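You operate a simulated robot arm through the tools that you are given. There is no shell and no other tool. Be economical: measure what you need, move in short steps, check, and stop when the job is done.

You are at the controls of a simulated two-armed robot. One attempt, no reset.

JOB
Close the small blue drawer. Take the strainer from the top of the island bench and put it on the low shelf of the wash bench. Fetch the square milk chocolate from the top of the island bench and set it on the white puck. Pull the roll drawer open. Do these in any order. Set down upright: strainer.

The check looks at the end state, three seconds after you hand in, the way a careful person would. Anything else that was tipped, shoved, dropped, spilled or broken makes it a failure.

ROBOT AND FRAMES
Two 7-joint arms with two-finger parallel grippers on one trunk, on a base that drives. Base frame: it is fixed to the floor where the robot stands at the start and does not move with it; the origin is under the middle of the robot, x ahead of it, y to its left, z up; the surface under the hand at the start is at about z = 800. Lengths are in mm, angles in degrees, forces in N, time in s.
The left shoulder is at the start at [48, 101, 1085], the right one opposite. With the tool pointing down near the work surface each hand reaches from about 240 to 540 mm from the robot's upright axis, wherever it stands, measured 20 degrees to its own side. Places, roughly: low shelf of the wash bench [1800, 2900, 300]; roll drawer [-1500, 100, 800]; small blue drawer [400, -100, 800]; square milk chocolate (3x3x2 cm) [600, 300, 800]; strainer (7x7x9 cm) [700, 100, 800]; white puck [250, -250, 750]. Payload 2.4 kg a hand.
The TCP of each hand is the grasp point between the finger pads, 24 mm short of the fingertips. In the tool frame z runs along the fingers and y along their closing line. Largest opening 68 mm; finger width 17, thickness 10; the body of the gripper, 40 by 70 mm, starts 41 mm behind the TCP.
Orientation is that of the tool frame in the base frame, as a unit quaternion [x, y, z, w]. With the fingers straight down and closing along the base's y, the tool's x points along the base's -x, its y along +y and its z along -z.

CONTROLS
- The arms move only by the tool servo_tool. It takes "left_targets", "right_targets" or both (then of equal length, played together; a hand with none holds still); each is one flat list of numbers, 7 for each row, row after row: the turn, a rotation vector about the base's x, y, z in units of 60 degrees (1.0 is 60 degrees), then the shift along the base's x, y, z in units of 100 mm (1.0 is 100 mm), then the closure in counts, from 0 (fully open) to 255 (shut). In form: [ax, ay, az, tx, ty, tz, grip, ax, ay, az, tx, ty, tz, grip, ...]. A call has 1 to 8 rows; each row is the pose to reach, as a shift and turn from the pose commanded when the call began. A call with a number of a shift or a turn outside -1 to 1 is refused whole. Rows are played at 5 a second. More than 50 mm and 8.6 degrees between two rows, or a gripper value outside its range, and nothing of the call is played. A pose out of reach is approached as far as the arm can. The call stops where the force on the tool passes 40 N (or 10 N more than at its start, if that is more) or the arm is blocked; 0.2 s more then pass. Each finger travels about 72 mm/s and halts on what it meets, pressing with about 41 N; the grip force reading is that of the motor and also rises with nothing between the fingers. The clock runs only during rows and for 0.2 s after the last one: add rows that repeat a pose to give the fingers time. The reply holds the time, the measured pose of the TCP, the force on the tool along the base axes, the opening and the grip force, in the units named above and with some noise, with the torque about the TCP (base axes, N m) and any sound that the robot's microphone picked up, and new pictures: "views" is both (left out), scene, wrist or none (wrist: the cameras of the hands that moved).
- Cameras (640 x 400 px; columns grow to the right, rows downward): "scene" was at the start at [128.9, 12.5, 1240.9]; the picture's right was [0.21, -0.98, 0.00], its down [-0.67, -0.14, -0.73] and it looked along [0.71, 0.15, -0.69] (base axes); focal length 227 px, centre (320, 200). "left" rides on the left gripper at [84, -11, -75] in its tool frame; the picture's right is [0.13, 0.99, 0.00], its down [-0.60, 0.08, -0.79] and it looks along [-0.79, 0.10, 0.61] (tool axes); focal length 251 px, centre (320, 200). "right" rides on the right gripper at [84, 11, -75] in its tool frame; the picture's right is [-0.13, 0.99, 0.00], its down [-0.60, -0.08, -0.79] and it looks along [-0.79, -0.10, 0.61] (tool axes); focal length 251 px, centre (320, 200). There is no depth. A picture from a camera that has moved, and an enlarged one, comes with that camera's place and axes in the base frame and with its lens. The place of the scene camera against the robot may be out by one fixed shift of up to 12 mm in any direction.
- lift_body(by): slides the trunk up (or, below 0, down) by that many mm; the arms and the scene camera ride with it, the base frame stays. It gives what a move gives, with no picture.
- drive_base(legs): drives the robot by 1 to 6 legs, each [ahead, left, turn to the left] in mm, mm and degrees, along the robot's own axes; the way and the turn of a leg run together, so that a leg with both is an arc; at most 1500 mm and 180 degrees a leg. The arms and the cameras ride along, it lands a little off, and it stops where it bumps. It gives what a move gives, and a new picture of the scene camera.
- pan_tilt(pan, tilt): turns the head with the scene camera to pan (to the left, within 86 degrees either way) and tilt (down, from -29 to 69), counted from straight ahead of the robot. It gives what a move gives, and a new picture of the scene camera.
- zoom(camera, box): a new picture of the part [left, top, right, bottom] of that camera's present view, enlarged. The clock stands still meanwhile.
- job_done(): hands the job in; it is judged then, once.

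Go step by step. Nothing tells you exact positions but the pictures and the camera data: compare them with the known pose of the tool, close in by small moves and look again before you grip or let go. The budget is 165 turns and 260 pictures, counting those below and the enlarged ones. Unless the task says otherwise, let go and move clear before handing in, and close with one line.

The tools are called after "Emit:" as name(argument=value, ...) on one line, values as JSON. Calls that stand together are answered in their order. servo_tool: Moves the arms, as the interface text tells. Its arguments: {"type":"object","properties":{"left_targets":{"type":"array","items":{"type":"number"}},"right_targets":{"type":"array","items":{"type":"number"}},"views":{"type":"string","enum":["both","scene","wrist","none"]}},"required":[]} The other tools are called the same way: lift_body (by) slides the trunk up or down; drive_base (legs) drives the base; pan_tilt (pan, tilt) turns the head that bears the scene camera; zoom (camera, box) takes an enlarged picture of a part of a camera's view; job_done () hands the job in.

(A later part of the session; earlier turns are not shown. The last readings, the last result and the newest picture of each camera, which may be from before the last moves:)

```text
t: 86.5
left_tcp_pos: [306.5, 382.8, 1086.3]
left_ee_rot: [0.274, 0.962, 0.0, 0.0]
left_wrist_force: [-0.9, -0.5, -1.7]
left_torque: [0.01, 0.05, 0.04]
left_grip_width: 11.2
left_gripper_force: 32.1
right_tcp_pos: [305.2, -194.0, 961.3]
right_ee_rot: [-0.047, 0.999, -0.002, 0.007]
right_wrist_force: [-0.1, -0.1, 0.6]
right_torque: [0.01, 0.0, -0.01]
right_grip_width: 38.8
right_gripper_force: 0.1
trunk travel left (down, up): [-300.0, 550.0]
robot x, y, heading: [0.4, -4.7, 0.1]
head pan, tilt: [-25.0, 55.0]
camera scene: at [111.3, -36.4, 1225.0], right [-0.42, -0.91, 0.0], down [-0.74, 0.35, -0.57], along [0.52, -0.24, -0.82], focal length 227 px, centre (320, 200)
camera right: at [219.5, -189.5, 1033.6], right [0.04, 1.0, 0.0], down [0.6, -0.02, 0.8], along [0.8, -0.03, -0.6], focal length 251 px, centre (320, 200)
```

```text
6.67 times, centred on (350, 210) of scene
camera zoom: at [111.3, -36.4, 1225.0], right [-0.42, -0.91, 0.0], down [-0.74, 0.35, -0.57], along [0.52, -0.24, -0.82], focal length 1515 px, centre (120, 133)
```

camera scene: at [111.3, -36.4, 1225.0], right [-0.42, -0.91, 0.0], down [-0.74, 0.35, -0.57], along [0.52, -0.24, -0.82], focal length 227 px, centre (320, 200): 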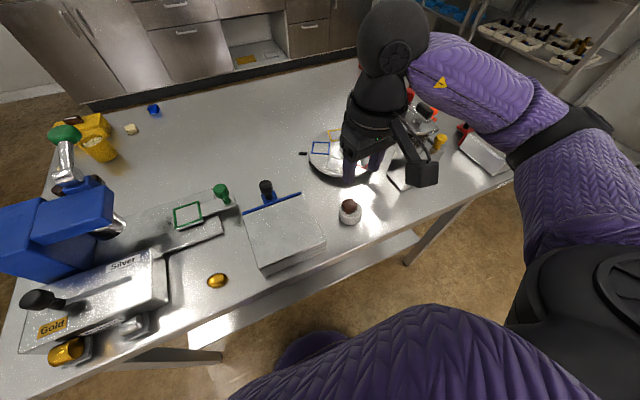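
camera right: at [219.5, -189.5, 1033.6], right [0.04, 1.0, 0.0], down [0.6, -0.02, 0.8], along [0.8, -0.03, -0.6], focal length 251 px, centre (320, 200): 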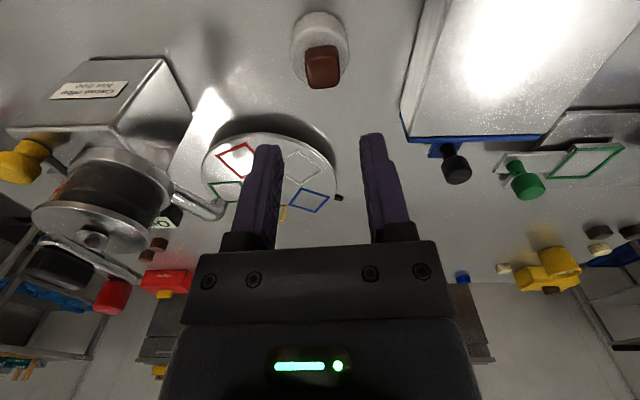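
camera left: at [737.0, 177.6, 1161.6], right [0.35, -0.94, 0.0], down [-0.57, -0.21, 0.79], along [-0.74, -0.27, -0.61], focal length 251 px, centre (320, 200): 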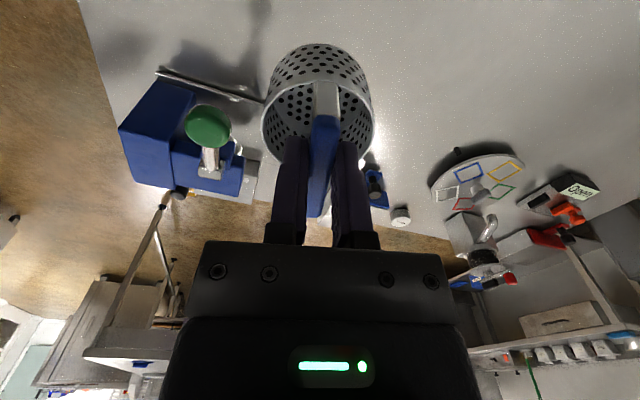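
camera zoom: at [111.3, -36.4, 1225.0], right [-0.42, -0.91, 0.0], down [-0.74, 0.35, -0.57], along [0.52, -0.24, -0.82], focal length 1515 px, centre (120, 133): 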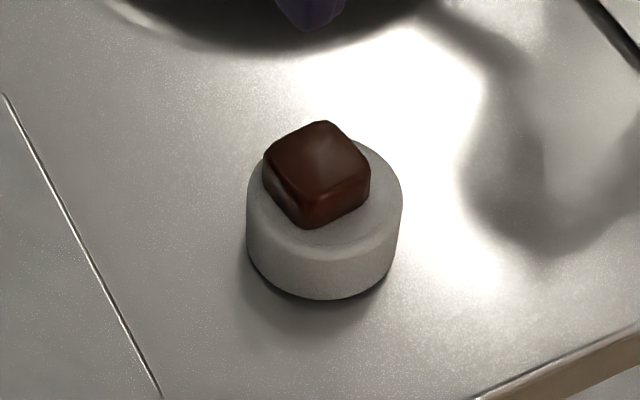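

The chocolate rests flat on the puck. Now I'll lift the free hand clear, back off and turn to see the roll drawer.

Emit:
servo_tool(right_targets=[0, 0, 0, -0.1, 0, 0.4, 110, 0, 0, 0, -0.2, 0, 0.8, 110, 0, 0, 0, -0.3, 0, 1.0, 110], views="none")

Emit:
drive_base(legs=[[-400, 0, 0], [0, 0, 180]])

Emit:
pan_tilt(pan=0, tilt=25)

```text
t: 87.3
left_tcp_pos: [306.9, 383.7, 1087.9]
left_ee_rot: [0.273, 0.962, 0.0, -0.001]
left_wrist_force: [-0.1, 0.4, -1.5]
left_torque: [0.0, -0.02, 0.0]
left_grip_width: 11.5
left_gripper_force: 32.1
right_tcp_pos: [273.7, -192.4, 1057.8]
right_ee_rot: [-0.047, 0.999, -0.002, 0.008]
right_wrist_force: [-0.5, 0.0, 0.0]
right_torque: [0.03, 0.01, -0.02]
right_grip_width: 38.8
right_gripper_force: 0.0
trunk travel left (down, up): [-300.0, 550.0]
robot x, y, heading: [0.1, 0.1, -0.0]
head pan, tilt: [-25.0, 55.0]
```

```text
t: 97.0
left_tcp_pos: [-740.0, -369.8, 1087.2]
left_ee_rot: [0.954, -0.299, 0.0, -0.001]
left_wrist_force: [0.4, 0.1, -1.8]
left_torque: [0.02, -0.05, -0.01]
left_grip_width: 11.6
left_gripper_force: 31.8
right_tcp_pos: [-674.0, 206.7, 1058.1]
right_ee_rot: [1.0, 0.02, -0.008, -0.002]
right_wrist_force: [0.5, -0.8, -0.3]
right_torque: [0.0, -0.02, 0.01]
right_grip_width: 38.7
right_gripper_force: 0.2
trunk travel left (down, up): [-300.0, 550.0]
robot x, y, heading: [-409.3, 0.4, 176.7]
head pan, tilt: [-25.0, 55.0]
camera scene: at [-522.3, 29.8, 1225.0], right [0.47, 0.88, 0.0], down [0.72, -0.39, -0.57], along [-0.51, 0.27, -0.82], focal length 227 px, centre (320, 200)
```

scene: 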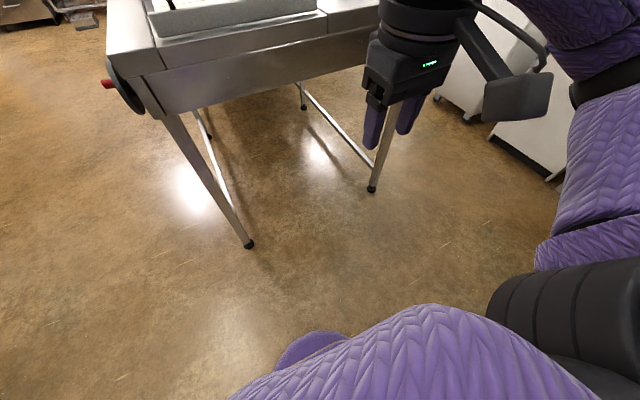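

```text
t: 98.0
left_tcp_pos: [-739.9, -369.8, 1087.3]
left_ee_rot: [0.954, -0.299, 0.0, 0.0]
left_wrist_force: [0.2, -0.1, -1.2]
left_torque: [0.0, -0.03, -0.02]
left_grip_width: 11.8
left_gripper_force: 32.0
right_tcp_pos: [-675.6, 205.2, 1057.6]
right_ee_rot: [1.0, 0.02, -0.008, -0.003]
right_wrist_force: [0.9, -0.1, 1.3]
right_torque: [0.04, 0.01, -0.01]
right_grip_width: 38.6
right_gripper_force: 0.1
trunk travel left (down, up): [-300.0, 550.0]
robot x, y, heading: [-409.5, 0.1, 177.0]
head pan, tilt: [0.0, 25.0]
camera scene: at [-550.6, 0.9, 1269.0], right [0.05, 1.0, 0.0], down [0.42, -0.02, -0.91], along [-0.9, 0.05, -0.42], focal length 227 px, centre (320, 200)
```

scene: 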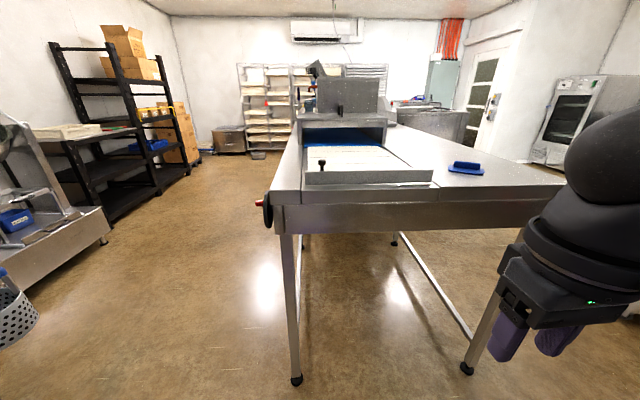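

Emit:
zoom(camera="scene", box=[250, 50, 450, 240])

Emit:
zoom(camera="scene", box=[290, 130, 390, 220])

```text
2.11 times, centred on (350, 145) of scene
camera zoom: at [-550.6, 0.9, 1269.0], right [0.05, 1.0, 0.0], down [0.42, -0.02, -0.91], along [-0.9, 0.05, -0.42], focal length 478 px, centre (257, 316)
```

zoom: 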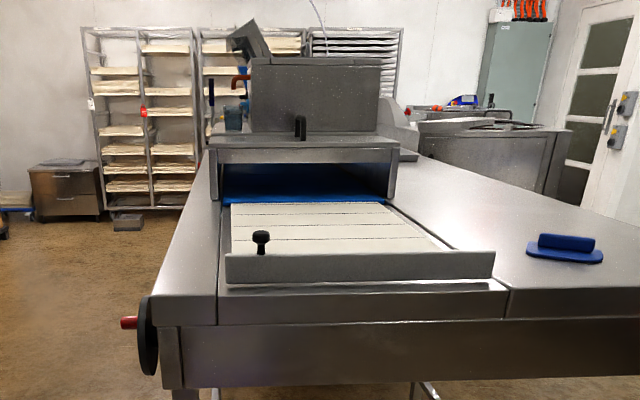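

```text
4.44 times, centred on (340, 175) of scene
camera zoom: at [-550.6, 0.9, 1269.0], right [0.05, 1.0, 0.0], down [0.42, -0.02, -0.91], along [-0.9, 0.05, -0.42], focal length 1010 px, centre (231, 311)
```

zoom: 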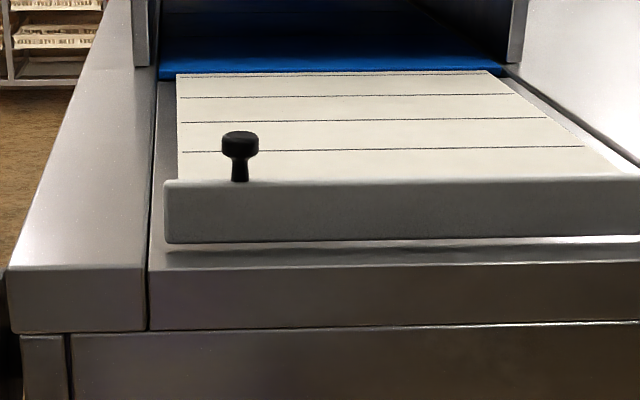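

A table with a machine is ahead, carrying a tray with a front panel and a black knob at about (-1365, 55, 1035). I'll raise the trunk and approach for a closer look.

Emit:
lift_body(by=200)

Emit:
drive_base(legs=[[420, 40, 3]])

Emit:
pan_tilt(pan=-10, tilt=42)

```text
t: 100.2
left_tcp_pos: [-739.5, -369.8, 1286.3]
left_ee_rot: [0.954, -0.3, 0.0, 0.0]
left_wrist_force: [0.2, 0.3, -2.3]
left_torque: [-0.03, 0.02, 0.03]
left_grip_width: 11.4
left_gripper_force: 32.1
right_tcp_pos: [-675.7, 206.0, 1258.3]
right_ee_rot: [1.0, 0.02, -0.008, -0.002]
right_wrist_force: [0.4, 0.1, -0.1]
right_torque: [0.0, 0.03, 0.04]
right_grip_width: 38.6
right_gripper_force: 0.0
trunk travel left (down, up): [-500.0, 349.0]
robot x, y, heading: [-411.0, -1.1, 176.9]
head pan, tilt: [0.0, 25.0]
```

```text
t: 102.7
left_tcp_pos: [-1132.0, -419.7, 1287.7]
left_ee_rot: [0.963, -0.27, 0.0, 0.0]
left_wrist_force: [0.7, -0.5, -1.6]
left_torque: [-0.02, 0.0, 0.01]
left_grip_width: 11.2
left_gripper_force: 32.1
right_tcp_pos: [-1102.9, 158.3, 1257.6]
right_ee_rot: [0.999, 0.05, -0.007, -0.002]
right_wrist_force: [-0.5, -0.4, -0.1]
right_torque: [-0.01, 0.0, 0.03]
right_grip_width: 38.8
right_gripper_force: 0.0
trunk travel left (down, up): [-500.0, 349.0]
robot x, y, heading: [-827.1, -31.8, -179.8]
head pan, tilt: [0.0, 25.0]
camera scene: at [-938.8, -37.6, 1470.4], right [-0.01, 1.0, 0.0], down [0.42, 0.0, -0.91], along [-0.91, -0.01, -0.42], focal length 227 px, centre (320, 200)
```

scene: 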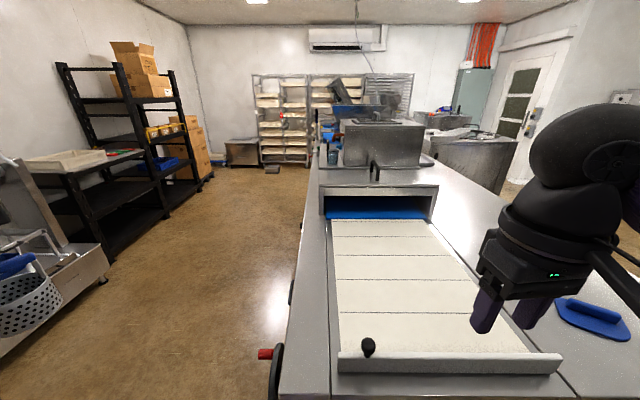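

```text
t: 103.5
left_tcp_pos: [-1132.3, -420.4, 1287.0]
left_ee_rot: [0.963, -0.271, 0.0, -0.001]
left_wrist_force: [0.3, 0.6, -1.0]
left_torque: [0.02, -0.01, 0.0]
left_grip_width: 11.3
left_gripper_force: 32.0
right_tcp_pos: [-1102.8, 158.5, 1258.0]
right_ee_rot: [0.999, 0.05, -0.008, -0.001]
right_wrist_force: [0.5, 0.5, -0.2]
right_torque: [0.03, 0.01, -0.02]
right_grip_width: 38.5
right_gripper_force: 0.0
trunk travel left (down, up): [-500.0, 349.0]
robot x, y, heading: [-827.9, -28.2, -179.8]
head pan, tilt: [-10.0, 42.0]
camera scene: at [-928.5, -23.0, 1444.3], right [0.17, 0.99, 0.0], down [0.66, -0.11, -0.74], along [-0.73, 0.12, -0.67], focal length 227 px, centre (320, 200)
```

scene: 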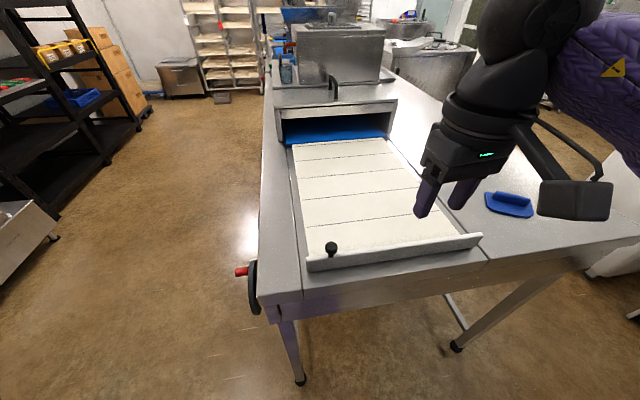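

The knob triangulates to about (-1180, 40, 1090). I'll look closer to be sure what the roll drawer is.

Emit:
zoom(camera="scene", box=[240, 0, 420, 150])

Emit:
zoom(camera="scene", box=[230, 200, 500, 400])

Emit:
zoom(camera="right", box=[0, 0, 640, 400])

```text
2.67 times, centred on (330, 75) of scene
camera zoom: at [-928.5, -23.0, 1444.3], right [0.17, 0.99, 0.0], down [0.66, -0.11, -0.74], along [-0.73, 0.12, -0.67], focal length 606 px, centre (293, 533)
```

zoom: 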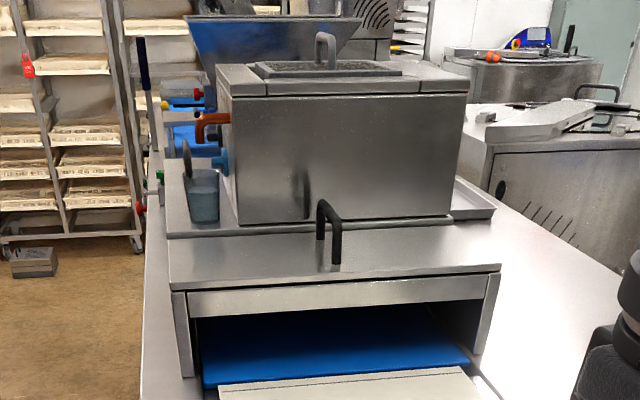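

```text
2.00 times, centred on (365, 300) of scene
camera zoom: at [-928.5, -23.0, 1444.3], right [0.17, 0.99, 0.0], down [0.66, -0.11, -0.74], along [-0.73, 0.12, -0.67], focal length 455 px, centre (230, 0)
```

zoom: 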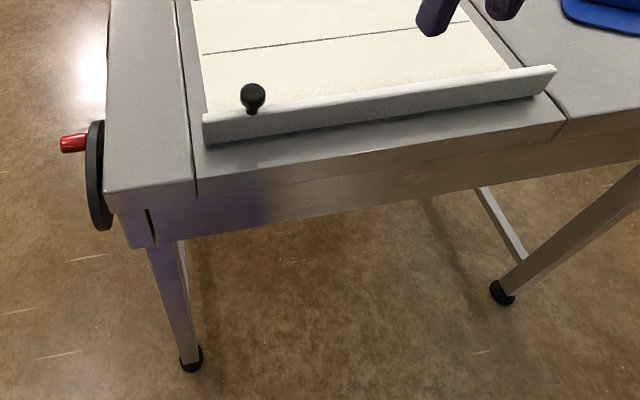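

```text
1.00 times, centred on (320, 200) of right (not enlarged: the box is as wide or as high as the picture)
camera zoom: at [-1016.2, 157.3, 1330.8], right [-0.03, -1.0, 0.0], down [-0.6, 0.02, 0.8], along [-0.8, 0.03, -0.6], focal length 251 px, centre (320, 200)
```

zoom: 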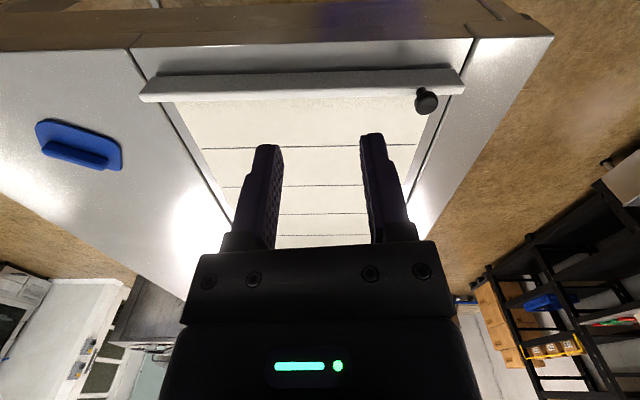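

The panel with a peg looks like a sliding handle. Before pulling, I'll check the table's left side for any other drawer.

Emit:
drive_base(legs=[[0, 600, 0], [0, 0, -50]])

Emit:
pan_tilt(pan=0, tilt=25)

```text
t: 109.1
left_tcp_pos: [-1318.6, -648.4, 1287.8]
left_ee_rot: [0.761, -0.649, 0.0, 0.0]
left_wrist_force: [0.7, 0.5, -1.9]
left_torque: [-0.02, -0.02, 0.0]
left_grip_width: 11.3
left_gripper_force: 31.6
right_tcp_pos: [-859.3, -294.3, 1258.1]
right_ee_rot: [0.928, -0.372, -0.006, -0.004]
right_wrist_force: [-0.7, -0.5, -0.8]
right_torque: [0.0, -0.01, -0.01]
right_grip_width: 38.4
right_gripper_force: 0.0
trunk travel left (down, up): [-500.0, 349.0]
robot x, y, heading: [-821.2, -631.0, 130.9]
head pan, tilt: [-10.0, 42.0]
camera scene: at [-881.1, -548.0, 1444.2], right [0.86, 0.51, 0.0], down [0.34, -0.57, -0.74], along [-0.38, 0.64, -0.67], focal length 227 px, centre (320, 200)
```

scene: 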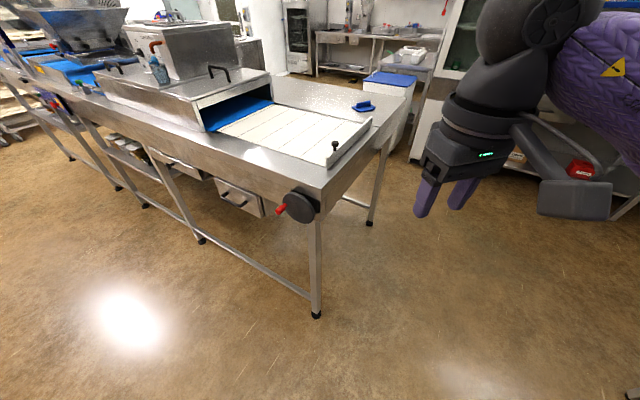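

```text
t: 109.9
left_tcp_pos: [-1318.4, -648.9, 1287.1]
left_ee_rot: [0.761, -0.649, 0.0, 0.0]
left_wrist_force: [-0.3, -0.6, -1.7]
left_torque: [-0.05, 0.01, 0.02]
left_grip_width: 11.5
left_gripper_force: 32.4
right_tcp_pos: [-859.2, -294.3, 1258.1]
right_ee_rot: [0.928, -0.372, -0.007, -0.005]
right_wrist_force: [0.3, 0.0, 0.3]
right_torque: [0.03, 0.0, 0.0]
right_grip_width: 38.9
right_gripper_force: 0.0
trunk travel left (down, up): [-500.0, 349.0]
robot x, y, heading: [-825.1, -630.0, 130.8]
head pan, tilt: [0.0, 25.0]
camera scene: at [-898.5, -550.2, 1470.4], right [0.76, 0.65, 0.0], down [0.28, -0.32, -0.91], along [-0.59, 0.68, -0.42], focal length 227 px, centre (320, 200)
```

scene: 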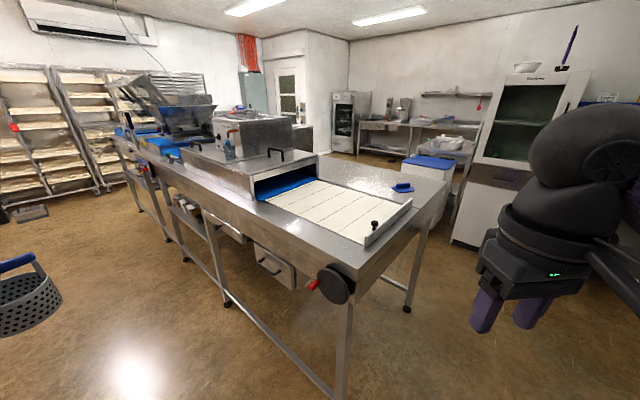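

There are small drawers under the table on this side. I'll zoom in.

Emit:
zoom(camera="scene", box=[220, 220, 380, 320])

Emit:
zoom(camera="scene", box=[110, 130, 300, 300])

```text
4.00 times, centred on (300, 270) of scene
camera zoom: at [-898.5, -550.2, 1470.4], right [0.76, 0.65, 0.0], down [0.28, -0.32, -0.91], along [-0.59, 0.68, -0.42], focal length 909 px, centre (400, -80)
```

zoom: 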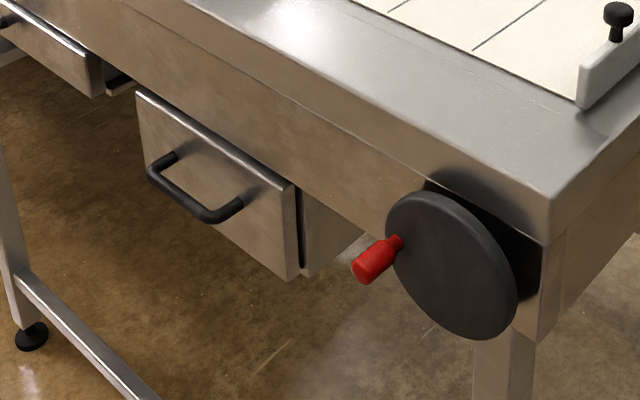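

```text
2.35 times, centred on (205, 215) of scene
camera zoom: at [-898.5, -550.2, 1470.4], right [0.76, 0.65, 0.0], down [0.28, -0.32, -0.91], along [-0.59, 0.68, -0.42], focal length 535 px, centre (591, 165)
```

zoom: 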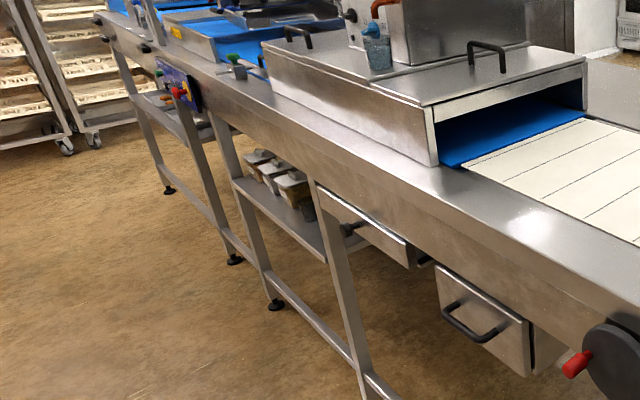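

The near drawer with the bar handle (around (-1580, -110, 780)) matches the roll drawer's rough place, and it pulls toward -y. I'll drive in front of it.

Emit:
drive_base(legs=[[0, 0, -41], [-100, 0, 0], [0, 700, 0]])

Emit:
pan_tilt(pan=0, tilt=45)

```text
t: 116.5
left_tcp_pos: [-1915.6, -404.1, 1287.4]
left_ee_rot: [-0.481, 0.877, 0.0, 0.0]
left_wrist_force: [-0.4, 0.3, -1.9]
left_torque: [0.01, 0.0, -0.02]
left_grip_width: 11.2
left_gripper_force: 32.0
right_tcp_pos: [-1337.7, -445.7, 1258.9]
right_ee_rot: [0.735, -0.678, -0.004, -0.007]
right_wrist_force: [0.5, -0.5, 0.4]
right_torque: [0.01, 0.01, 0.0]
right_grip_width: 38.7
right_gripper_force: 0.0
trunk travel left (down, up): [-500.0, 349.0]
robot x, y, heading: [-1534.9, -716.8, 89.1]
head pan, tilt: [0.0, 25.0]
camera scene: at [-1533.2, -612.0, 1470.5], right [1.0, -0.01, 0.0], down [0.0, -0.42, -0.91], along [0.01, 0.91, -0.42], focal length 227 px, centre (320, 200)
```

scene: 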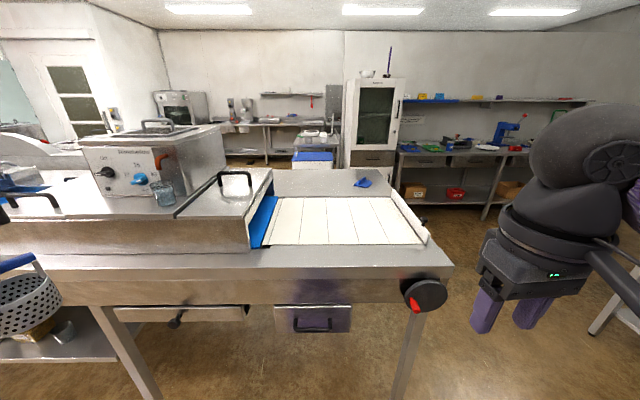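

```text
t: 117.3
left_tcp_pos: [-1914.5, -406.5, 1287.3]
left_ee_rot: [-0.481, 0.877, 0.0, 0.0]
left_wrist_force: [0.0, 0.0, -1.7]
left_torque: [-0.01, 0.02, 0.02]
left_grip_width: 11.6
left_gripper_force: 32.2
right_tcp_pos: [-1337.0, -446.5, 1257.6]
right_ee_rot: [0.736, -0.677, -0.005, -0.006]
right_wrist_force: [-0.5, -0.3, -0.4]
right_torque: [0.01, -0.02, -0.01]
right_grip_width: 38.6
right_gripper_force: 0.1
trunk travel left (down, up): [-500.0, 349.0]
robot x, y, heading: [-1532.8, -722.5, 89.2]
head pan, tilt: [0.0, 45.0]
camera scene: at [-1532.9, -622.8, 1440.0], right [1.0, -0.01, 0.0], down [-0.01, -0.71, -0.71], along [0.01, 0.71, -0.71], focal length 227 px, centre (320, 200)
```

scene: 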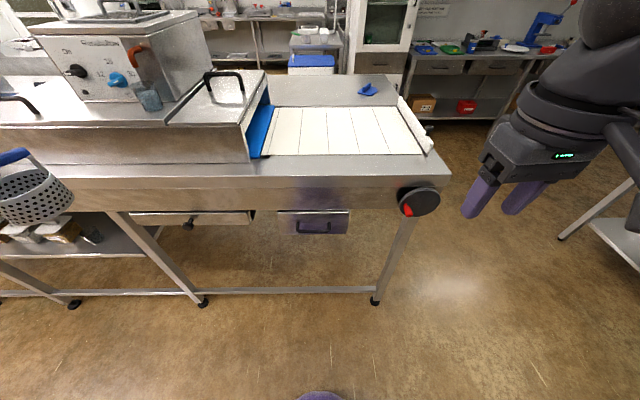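

The handle is at about (-1545, -130, 815), a horizontal bar. I'll lower the trunk and turn the right tool to point horizontally at it with a vertical closing line.

Emit:
lift_body(by=-250)

Emit:
servo_tool(right_targets=[0.072, 0.072, -0.072, -0.1, 0, 0, 110, 0.144, 0.144, -0.144, -0.2, 0, 0, 110, 0.216, 0.216, -0.216, -0.3, 0, 0, 110, 0.289, 0.289, -0.289, -0.4, 0, 0, 110, 0.361, 0.361, -0.361, -0.5, 0, 0, 110, 0.433, 0.433, -0.433, -0.6, 0, 0, 110, 0.505, 0.505, -0.505, -0.7, 0, 0, 110, 0.577, 0.577, -0.577, -0.8, 0, 0, 110], views="scene")

```text
t: 119.9
left_tcp_pos: [-1914.9, -405.3, 1037.3]
left_ee_rot: [-0.481, 0.877, 0.001, 0.001]
left_wrist_force: [0.2, -0.1, -1.0]
left_torque: [-0.02, 0.0, 0.02]
left_grip_width: 11.4
left_gripper_force: 32.4
right_tcp_pos: [-1336.7, -446.0, 1007.9]
right_ee_rot: [0.735, -0.678, -0.005, -0.007]
right_wrist_force: [0.1, 0.6, -0.5]
right_torque: [-0.02, -0.02, 0.02]
right_grip_width: 38.9
right_gripper_force: 0.1
trunk travel left (down, up): [-250.0, 599.0]
robot x, y, heading: [-1531.3, -721.5, 89.3]
head pan, tilt: [0.0, 45.0]
```

```text
t: 121.7
left_tcp_pos: [-1915.0, -405.4, 1037.4]
left_ee_rot: [-0.481, 0.877, 0.0, 0.0]
left_wrist_force: [-0.8, -0.7, -1.8]
left_torque: [0.0, 0.03, 0.03]
left_grip_width: 11.3
left_gripper_force: 32.2
right_tcp_pos: [-1414.5, -403.1, 1045.5]
right_ee_rot: [-0.438, 0.8, 0.409, 0.023]
right_wrist_force: [-0.3, 0.4, -0.1]
right_torque: [-0.01, 0.01, -0.01]
right_grip_width: 38.6
right_gripper_force: 0.1
right hand out of reach, approached as far as the arm can: row 6, 7, 8
trunk travel left (down, up): [-250.0, 599.0]
robot x, y, heading: [-1530.9, -720.4, 89.5]
head pan, tilt: [0.0, 45.0]
camera scene: at [-1532.5, -583.5, 1187.7], right [1.0, -0.01, 0.0], down [-0.01, -0.71, -0.71], along [0.01, 0.71, -0.71], focal length 227 px, centre (320, 200)
```

scene: 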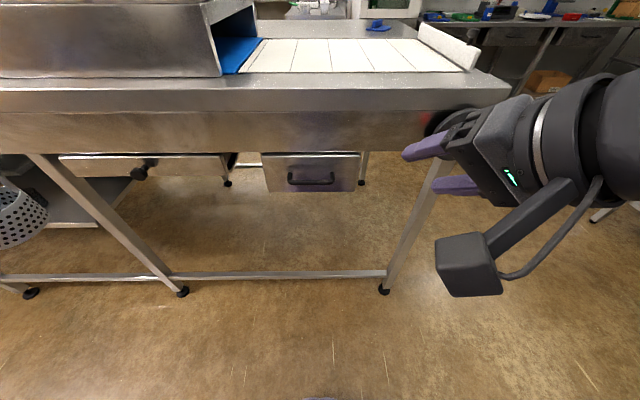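

Emit:
servo_tool(right_targets=[0, 0, 0, 0, 0.2, -0.3, 110, 0, 0, 0, 0, 0.4, -0.6, 110, 0, 0, 0, 0, 0.6, -0.9, 110], views="none")

Emit:
servo_tool(right_targets=[0.072, 0.072, -0.072, -0.1, 0.1, -0.1, 110, 0.144, 0.144, -0.144, -0.2, 0.2, -0.2, 110, 0.216, 0.216, -0.216, -0.3, 0.3, -0.3, 110, 0.289, 0.289, -0.289, -0.4, 0.3, -0.4, 110, 0.361, 0.361, -0.361, -0.5, 0.3, -0.5, 110, 0.433, 0.433, -0.433, -0.6, 0.3, -0.6, 110, 0.505, 0.505, -0.505, -0.7, 0.3, -0.7, 110, 0.577, 0.577, -0.577, -0.8, 0.3, -0.8, 110], views="both")

```text
t: 122.5
left_tcp_pos: [-1915.2, -404.7, 1038.2]
left_ee_rot: [-0.481, 0.877, 0.001, 0.0]
left_wrist_force: [0.9, 0.0, -1.9]
left_torque: [0.01, 0.0, 0.0]
left_grip_width: 11.2
left_gripper_force: 31.9
right_tcp_pos: [-1412.7, -342.1, 953.5]
right_ee_rot: [-0.438, 0.8, 0.409, 0.023]
right_wrist_force: [-0.5, -0.1, -0.3]
right_torque: [0.0, -0.01, 0.02]
right_grip_width: 38.7
right_gripper_force: 0.0
trunk travel left (down, up): [-250.0, 599.0]
robot x, y, heading: [-1533.5, -720.4, 89.2]
head pan, tilt: [0.0, 45.0]
```

```text
t: 124.5
left_tcp_pos: [-1915.6, -404.7, 1036.4]
left_ee_rot: [-0.48, 0.877, 0.0, 0.0]
left_wrist_force: [0.5, 0.4, -0.6]
left_torque: [0.02, -0.01, 0.0]
left_grip_width: 11.4
left_gripper_force: 32.0
right_tcp_pos: [-1418.6, -325.5, 819.2]
right_ee_rot: [-0.142, 0.692, 0.701, 0.096]
right_wrist_force: [-0.2, -0.3, 0.2]
right_torque: [0.01, 0.0, 0.0]
right_grip_width: 38.5
right_gripper_force: 0.2
right hand out of reach, approached as far as the arm can: row 4, 5, 6, 7, 8
trunk travel left (down, up): [-250.0, 599.0]
robot x, y, heading: [-1530.0, -714.5, 89.2]
head pan, tilt: [0.0, 45.0]
stopped in row 8 (right hand): the arm was blocked; the commanded pose is now the measured one
camera scene: at [-1532.7, -583.7, 1187.8], right [1.0, -0.01, 0.0], down [-0.01, -0.71, -0.71], along [0.01, 0.71, -0.71], focal length 227 px, centre (320, 200)
camera right: at [-1496.2, -405.0, 800.3], right [-0.21, -0.02, 0.98], down [0.65, -0.75, 0.12], along [0.73, 0.66, 0.17], focal length 251 px, centre (320, 200)
```

scene: 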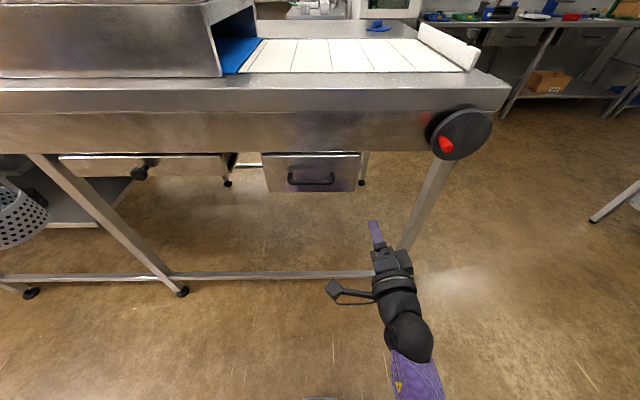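
right: 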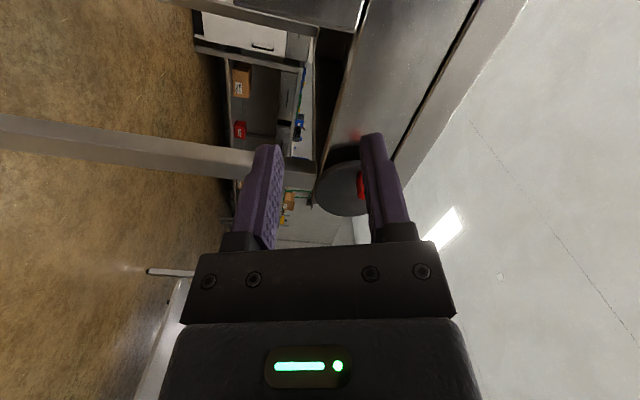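

The tool is now horizontal, with an acceptable small roll. I'll use the base to bring it in line with the handle: left 131 mm first, with the gripper opened.

Emit:
drive_base(legs=[[0, 131, 0.8]])

Emit:
servo_tool(right_targets=[0, 0.1, 0, 0, 0, 0, 0, 0, 0.2, 0, 0, 0, 0, 0, 0, 0.3, 0, 0, 0, 0, 0], views="both")

```text
t: 125.8
left_tcp_pos: [-2049.6, -409.3, 1036.7]
left_ee_rot: [-0.487, 0.873, -0.001, 0.0]
left_wrist_force: [-0.2, 0.1, -1.7]
left_torque: [-0.01, 0.03, 0.03]
left_grip_width: 11.5
left_gripper_force: 32.5
right_tcp_pos: [-1555.3, -323.4, 820.7]
right_ee_rot: [-0.148, 0.689, 0.704, 0.09]
right_wrist_force: [0.7, 0.8, -0.9]
right_torque: [0.0, 0.03, 0.02]
right_grip_width: 38.8
right_gripper_force: 0.1
trunk travel left (down, up): [-250.0, 599.0]
robot x, y, heading: [-1660.7, -723.5, 89.9]
head pan, tilt: [0.0, 45.0]
camera scene: at [-1664.4, -582.9, 1187.8], right [1.0, 0.0, 0.0], down [0.0, -0.71, -0.71], along [0.0, 0.71, -0.71], focal length 227 px, centre (320, 200)
```

scene: 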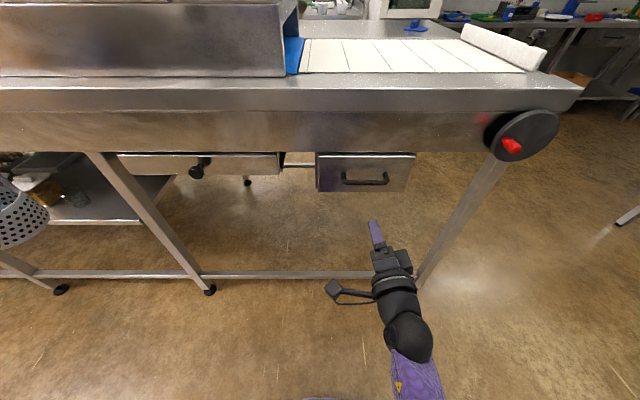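

```text
t: 126.6
left_tcp_pos: [-2049.3, -408.9, 1037.6]
left_ee_rot: [-0.489, 0.872, 0.0, -0.001]
left_wrist_force: [0.2, 0.7, -1.9]
left_torque: [-0.02, 0.03, 0.0]
left_grip_width: 11.5
left_gripper_force: 32.4
right_tcp_pos: [-1551.5, -324.1, 817.2]
right_ee_rot: [-0.04, 0.697, 0.716, -0.015]
right_wrist_force: [0.5, -0.1, 0.2]
right_torque: [0.0, -0.01, 0.03]
right_grip_width: 67.8
right_gripper_force: 0.1
trunk travel left (down, up): [-250.0, 599.0]
robot x, y, heading: [-1662.0, -716.4, 90.3]
head pan, tilt: [0.0, 45.0]
camera scene: at [-1664.3, -582.9, 1187.8], right [1.0, 0.0, 0.0], down [0.0, -0.71, -0.71], along [0.0, 0.71, -0.71], focal length 227 px, centre (320, 200)
camera right: at [-1630.2, -404.2, 822.2], right [0.09, -0.02, 1.0], down [0.67, -0.74, -0.08], along [0.74, 0.67, -0.06], focal length 251 px, centre (320, 200)
```

scene: 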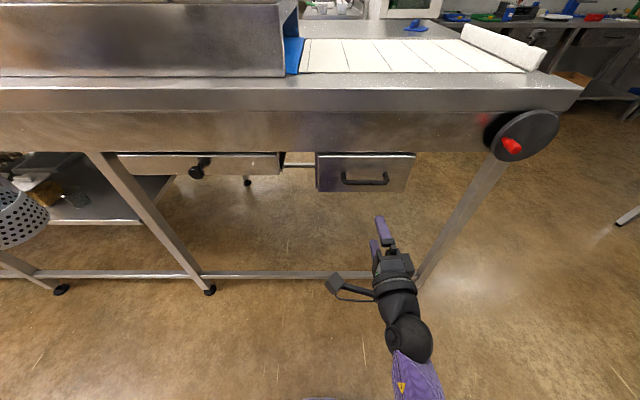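
right: 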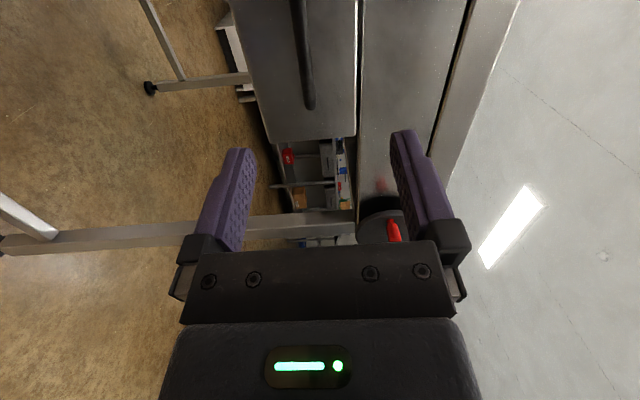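

Roll is right, and the handle bar lies between the fingers at z ≈ 806, y ≈ -127. I'll advance with the arm.

Emit:
servo_tool(right_targets=[0, 0, 0, 0, 0.3, -0.1, 0, 0, 0, 0, 0, 0.6, -0.1, 0, 0, 0, 0, 0, 1.0, -0.1, 0], views="both")

```text
t: 127.4
left_tcp_pos: [-2049.1, -409.6, 1036.9]
left_ee_rot: [-0.488, 0.873, 0.001, 0.0]
left_wrist_force: [-0.2, -0.1, -1.3]
left_torque: [-0.02, -0.02, 0.0]
left_grip_width: 11.3
left_gripper_force: 32.1
right_tcp_pos: [-1556.3, -222.9, 806.1]
right_ee_rot: [-0.035, 0.696, 0.717, -0.022]
right_wrist_force: [-0.9, 0.7, 0.7]
right_torque: [0.02, -0.02, 0.0]
right_grip_width: 67.9
right_gripper_force: 0.0
trunk travel left (down, up): [-250.0, 599.0]
robot x, y, heading: [-1662.5, -722.0, 90.2]
head pan, tilt: [0.0, 45.0]
camera scene: at [-1664.3, -582.9, 1187.8], right [1.0, 0.0, 0.0], down [0.0, -0.71, -0.71], along [0.0, 0.71, -0.71], focal length 227 px, centre (320, 200)
camera right: at [-1633.9, -303.5, 812.1], right [0.11, -0.02, 0.99], down [0.67, -0.74, -0.09], along [0.74, 0.67, -0.07], focal length 251 px, centre (320, 200)
```

scene: 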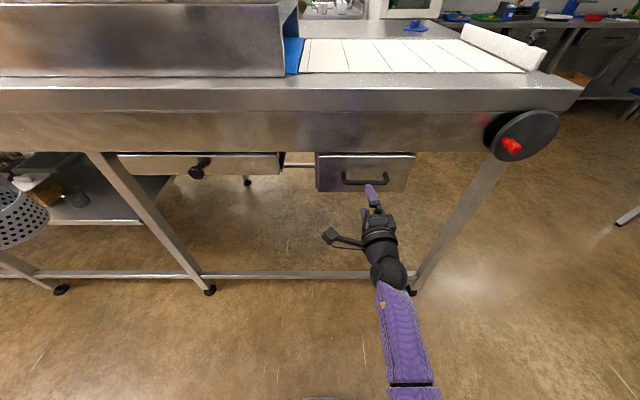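
right: 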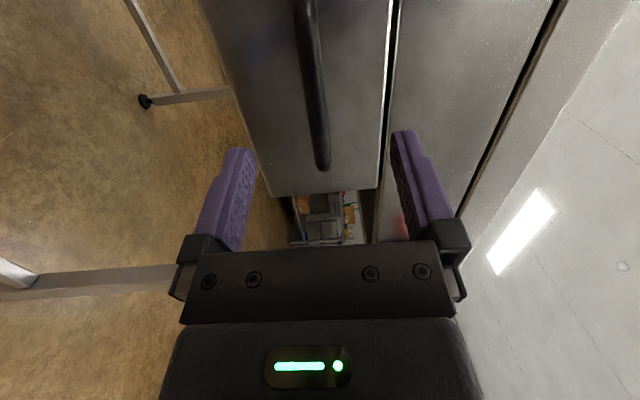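

Emit:
servo_tool(right_targets=[0, 0, 0, 0.03, 0.2, 0, 0, 0, 0, 0, 0.05, 0.4, 0, 0], views="both")

Emit:
zoom(camera="scene", box=[310, 140, 420, 240])

```text
t: 128.0
left_tcp_pos: [-2049.8, -409.3, 1037.5]
left_ee_rot: [-0.487, 0.873, 0.001, 0.0]
left_wrist_force: [0.3, 0.7, -1.1]
left_torque: [-0.02, 0.02, -0.03]
left_grip_width: 11.4
left_gripper_force: 32.0
right_tcp_pos: [-1550.3, -183.7, 806.9]
right_ee_rot: [-0.036, 0.696, 0.717, -0.019]
right_wrist_force: [-0.3, 0.2, -0.1]
right_torque: [0.0, 0.0, 0.01]
right_grip_width: 68.3
right_gripper_force: 0.0
trunk travel left (down, up): [-250.0, 599.0]
robot x, y, heading: [-1666.2, -719.6, 90.0]
head pan, tilt: [0.0, 45.0]
camera scene: at [-1664.3, -582.8, 1187.7], right [1.0, 0.0, 0.0], down [0.0, -0.71, -0.71], along [0.0, 0.71, -0.71], focal length 227 px, centre (320, 200)
camera right: at [-1628.1, -264.8, 813.6], right [0.11, -0.02, 0.99], down [0.66, -0.74, -0.09], along [0.74, 0.67, -0.07], focal length 251 px, centre (320, 200)
```

scene: 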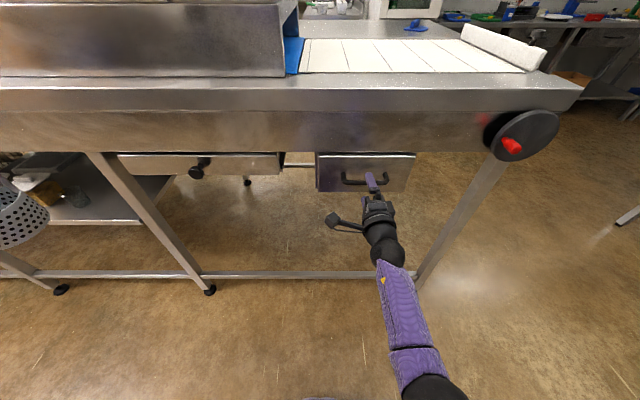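
right: 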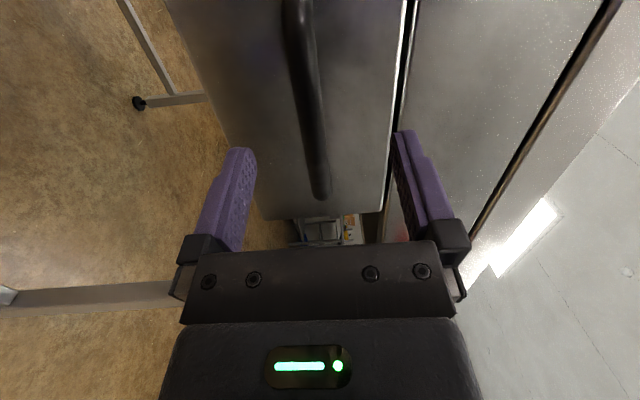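

```text
4.00 times, centred on (365, 190) of scene
camera zoom: at [-1664.3, -582.8, 1187.7], right [1.0, 0.0, 0.0], down [0.0, -0.71, -0.71], along [0.0, 0.71, -0.71], focal length 909 px, centre (140, 240)
```

zoom: 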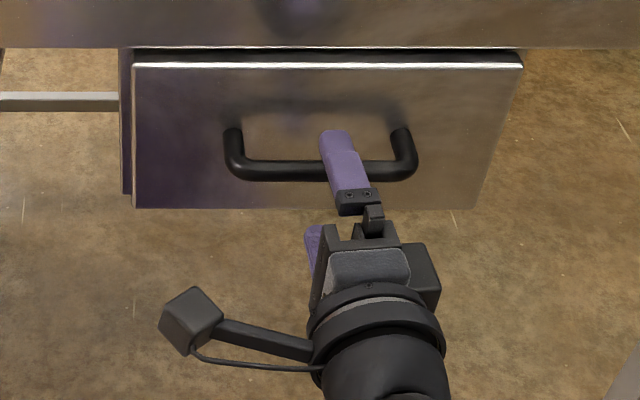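

Emit:
servo_tool(right_targets=[0, 0, 0, 0, 0.1, 0, 0, 0, 0, 0, 0, 0.2, 0, 0, 0, 0, 0, 0, 0.3, 0, 0], views="wrist")

Emit:
zoom(camera="scene", box=[310, 140, 420, 240])

```text
t: 128.8
left_tcp_pos: [-2048.4, -410.8, 1037.5]
left_ee_rot: [-0.488, 0.873, 0.0, 0.0]
left_wrist_force: [0.6, 0.4, -1.7]
left_torque: [-0.02, 0.03, 0.03]
left_grip_width: 11.1
left_gripper_force: 32.0
right_tcp_pos: [-1549.6, -152.3, 808.3]
right_ee_rot: [-0.035, 0.696, 0.717, -0.02]
right_wrist_force: [0.1, -0.8, -0.2]
right_torque: [-0.03, -0.04, -0.05]
right_grip_width: 67.9
right_gripper_force: 0.0
trunk travel left (down, up): [-250.0, 599.0]
robot x, y, heading: [-1666.9, -717.6, 90.1]
head pan, tilt: [0.0, 45.0]
camera right: at [-1627.7, -234.0, 813.9], right [0.11, -0.02, 0.99], down [0.66, -0.74, -0.09], along [0.74, 0.67, -0.07], focal length 251 px, centre (320, 200)
```

right: 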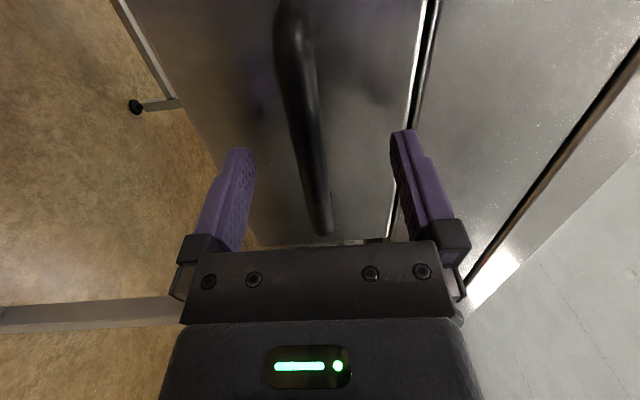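

```text
4.00 times, centred on (365, 190) of scene
camera zoom: at [-1664.3, -582.8, 1187.8], right [1.0, 0.0, 0.0], down [0.0, -0.71, -0.71], along [0.0, 0.71, -0.71], focal length 909 px, centre (140, 240)
```

zoom: 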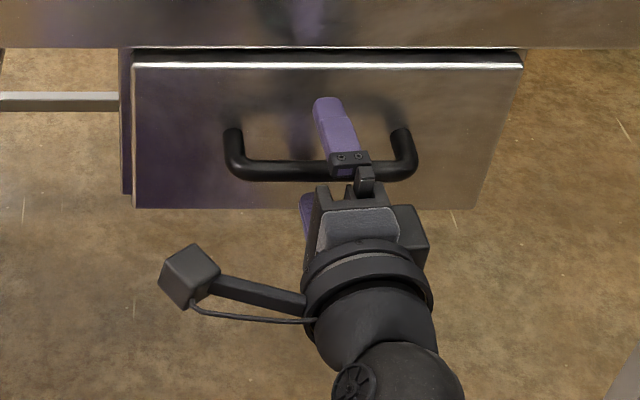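

The bar's centre is at y ≈ -131 and the drawer face at about -95. I'll advance 12 mm and close.

Emit:
servo_tool(right_targets=[0, 0, 0, 0, 0.06, 0, 0, 0, 0, 0, 0, 0.12, 0, 0, 0, 0, 0, 0, 0.12, 0, 130, 0, 0, 0, 0, 0.12, 0, 255, 0, 0, 0, 0, 0.12, 0, 255, 0, 0, 0, 0, 0.12, 0, 255, 0, 0, 0, 0, 0.12, 0, 255], views="wrist")

Emit:
zoom(camera="scene", box=[310, 140, 420, 240])

```text
t: 130.4
left_tcp_pos: [-2049.7, -408.3, 1036.3]
left_ee_rot: [-0.488, 0.873, 0.0, 0.0]
left_wrist_force: [-0.1, 0.8, -2.0]
left_torque: [-0.02, 0.03, -0.02]
left_grip_width: 11.4
left_gripper_force: 32.0
right_tcp_pos: [-1550.0, -140.8, 804.7]
right_ee_rot: [-0.035, 0.698, 0.715, -0.019]
right_wrist_force: [-1.6, -12.2, -32.5]
right_torque: [0.06, 0.59, -0.06]
right_grip_width: 14.1
right_gripper_force: 34.1
trunk travel left (down, up): [-250.0, 599.0]
robot x, y, heading: [-1660.3, -718.1, 90.1]
head pan, tilt: [0.0, 45.0]
camera right: at [-1627.0, -221.1, 811.4], right [0.11, -0.01, 0.99], down [0.67, -0.74, -0.08], along [0.74, 0.67, -0.07], focal length 251 px, centre (320, 200)
```

right: 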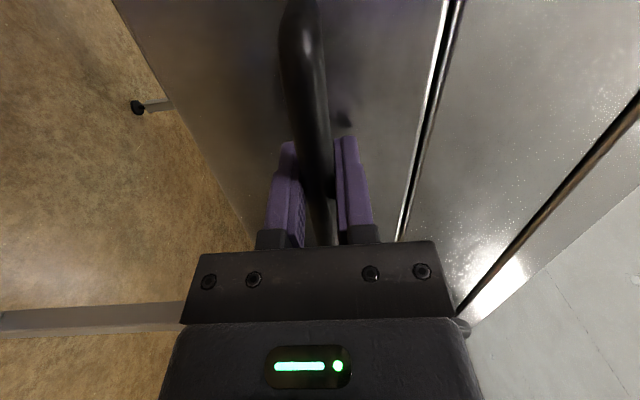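

```text
4.00 times, centred on (365, 190) of scene
camera zoom: at [-1663.8, -581.2, 1187.2], right [1.0, 0.0, 0.0], down [0.0, -0.71, -0.71], along [0.0, 0.71, -0.71], focal length 909 px, centre (140, 240)
```

zoom: 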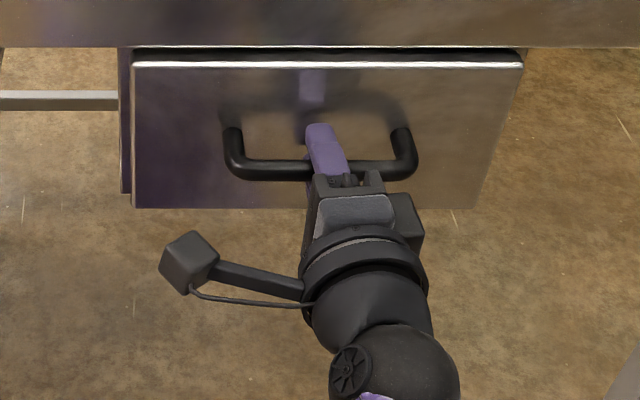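

The bar is gripped, with some vertical preload. I'll relax downward a few mm, then pull toward -y.

Emit:
servo_tool(right_targets=[0, 0, 0, 0, -0.01, -0.03, 255, 0, 0, 0, 0, -0.02, -0.06, 255], views="none")

Emit:
servo_tool(right_targets=[0, 0, 0, 0, -0.15, 0, 255, 0, 0, 0, 0, -0.3, 0, 255, 0, 0, 0, 0, -0.45, 0, 255, 0, 0, 0, 0, -0.6, 0, 255], views="scene")

```text
t: 131.0
left_tcp_pos: [-2048.8, -409.2, 1037.3]
left_ee_rot: [-0.487, 0.873, -0.001, -0.001]
left_wrist_force: [0.4, 0.1, -1.4]
left_torque: [-0.01, 0.02, -0.03]
left_grip_width: 11.4
left_gripper_force: 32.4
right_tcp_pos: [-1548.8, -141.3, 804.5]
right_ee_rot: [-0.034, 0.694, 0.719, -0.019]
right_wrist_force: [1.6, 1.7, -10.7]
right_torque: [0.01, 0.58, -0.02]
right_grip_width: 13.8
right_gripper_force: 33.1
trunk travel left (down, up): [-250.0, 599.0]
robot x, y, heading: [-1662.0, -723.2, 90.3]
head pan, tilt: [0.0, 45.0]
```

```text
t: 132.0
left_tcp_pos: [-2049.6, -411.5, 1036.8]
left_ee_rot: [-0.488, 0.873, 0.0, 0.0]
left_wrist_force: [0.5, 0.0, -2.1]
left_torque: [-0.03, 0.01, 0.0]
left_grip_width: 11.5
left_gripper_force: 32.1
right_tcp_pos: [-1548.6, -203.2, 805.3]
right_ee_rot: [-0.036, 0.695, 0.718, -0.018]
right_wrist_force: [3.8, -0.2, 7.7]
right_torque: [-0.02, 0.6, 0.02]
right_grip_width: 14.1
right_gripper_force: 33.6
trunk travel left (down, up): [-250.0, 599.0]
robot x, y, heading: [-1664.8, -716.5, 90.2]
head pan, tilt: [0.0, 45.0]
camera scene: at [-1664.0, -583.4, 1188.0], right [1.0, 0.0, 0.0], down [0.0, -0.71, -0.71], along [0.0, 0.71, -0.71], focal length 227 px, centre (320, 200)
```

scene: 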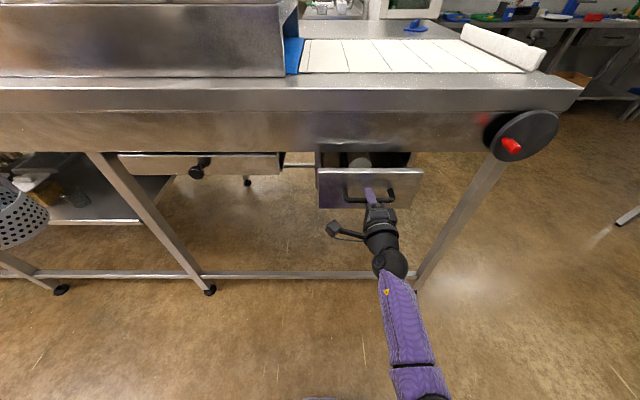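

The drawer slides and a roll is inside, so it is the right one. I'll keep pulling.

Emit:
servo_tool(right_targets=[0, 0, 0, 0, -0.15, 0, 255, 0, 0, 0, 0, -0.3, 0, 255, 0, 0, 0, 0, -0.45, 0, 255, 0, 0, 0, 0, -0.6, 0, 255, 0, 0, 0, 0, -0.75, 0, 255, 0, 0, 0, 0, -0.9, 0, 255], views="scene")

```text
t: 133.4
left_tcp_pos: [-2050.1, -413.0, 1037.2]
left_ee_rot: [-0.488, 0.873, 0.0, 0.001]
left_wrist_force: [0.8, 0.4, 0.0]
left_torque: [0.0, 0.04, 0.01]
left_grip_width: 11.3
left_gripper_force: 32.0
right_tcp_pos: [-1548.3, -293.5, 804.2]
right_ee_rot: [-0.035, 0.694, 0.719, -0.019]
right_wrist_force: [4.2, -1.1, 22.7]
right_torque: [-0.02, 0.59, 0.6]
right_grip_width: 13.7
right_gripper_force: 33.6
trunk travel left (down, up): [-250.0, 599.0]
robot x, y, heading: [-1661.0, -720.1, 90.4]
head pan, tilt: [0.0, 45.0]
camera scene: at [-1664.0, -584.4, 1188.1], right [1.0, 0.0, 0.0], down [0.0, -0.71, -0.71], along [0.0, 0.71, -0.71], focal length 227 px, centre (320, 200)
```

scene: 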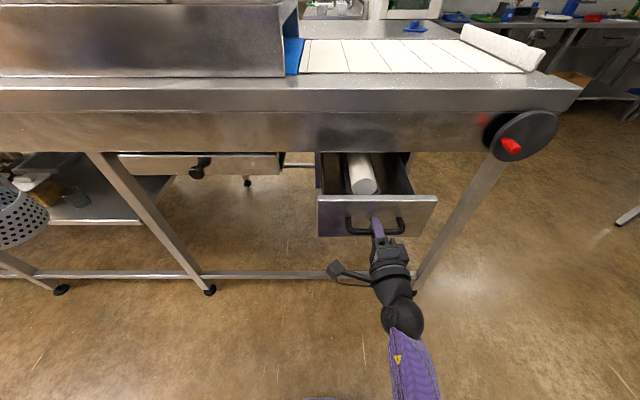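

Emit:
servo_tool(right_targets=[0, 0, 0, 0, -0.15, 0.02, 255, 0, 0, 0, 0, -0.3, 0.03, 255, 0, 0, 0, 0, -0.45, 0.03, 255, 0, 0, 0, 0, -0.6, 0.03, 255], views="scene")

```text
t: 134.4
left_tcp_pos: [-2049.2, -409.2, 1036.4]
left_ee_rot: [-0.488, 0.873, 0.0, 0.001]
left_wrist_force: [0.3, 0.0, -1.5]
left_torque: [-0.01, 0.01, -0.02]
left_grip_width: 11.3
left_gripper_force: 32.2
right_tcp_pos: [-1551.4, -352.8, 805.3]
right_ee_rot: [-0.035, 0.696, 0.716, -0.02]
right_wrist_force: [4.1, -1.4, -4.8]
right_torque: [-0.03, 0.62, -0.59]
right_grip_width: 13.8
right_gripper_force: 33.7
trunk travel left (down, up): [-250.0, 599.0]
robot x, y, heading: [-1665.9, -717.5, 90.1]
head pan, tilt: [0.0, 45.0]
camera scene: at [-1663.7, -582.7, 1187.5], right [1.0, 0.0, 0.0], down [0.0, -0.71, -0.71], along [0.0, 0.71, -0.71], focal length 227 px, centre (320, 200)
```

scene: 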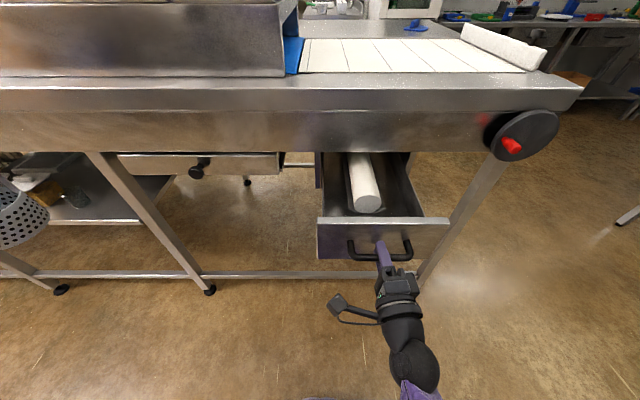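

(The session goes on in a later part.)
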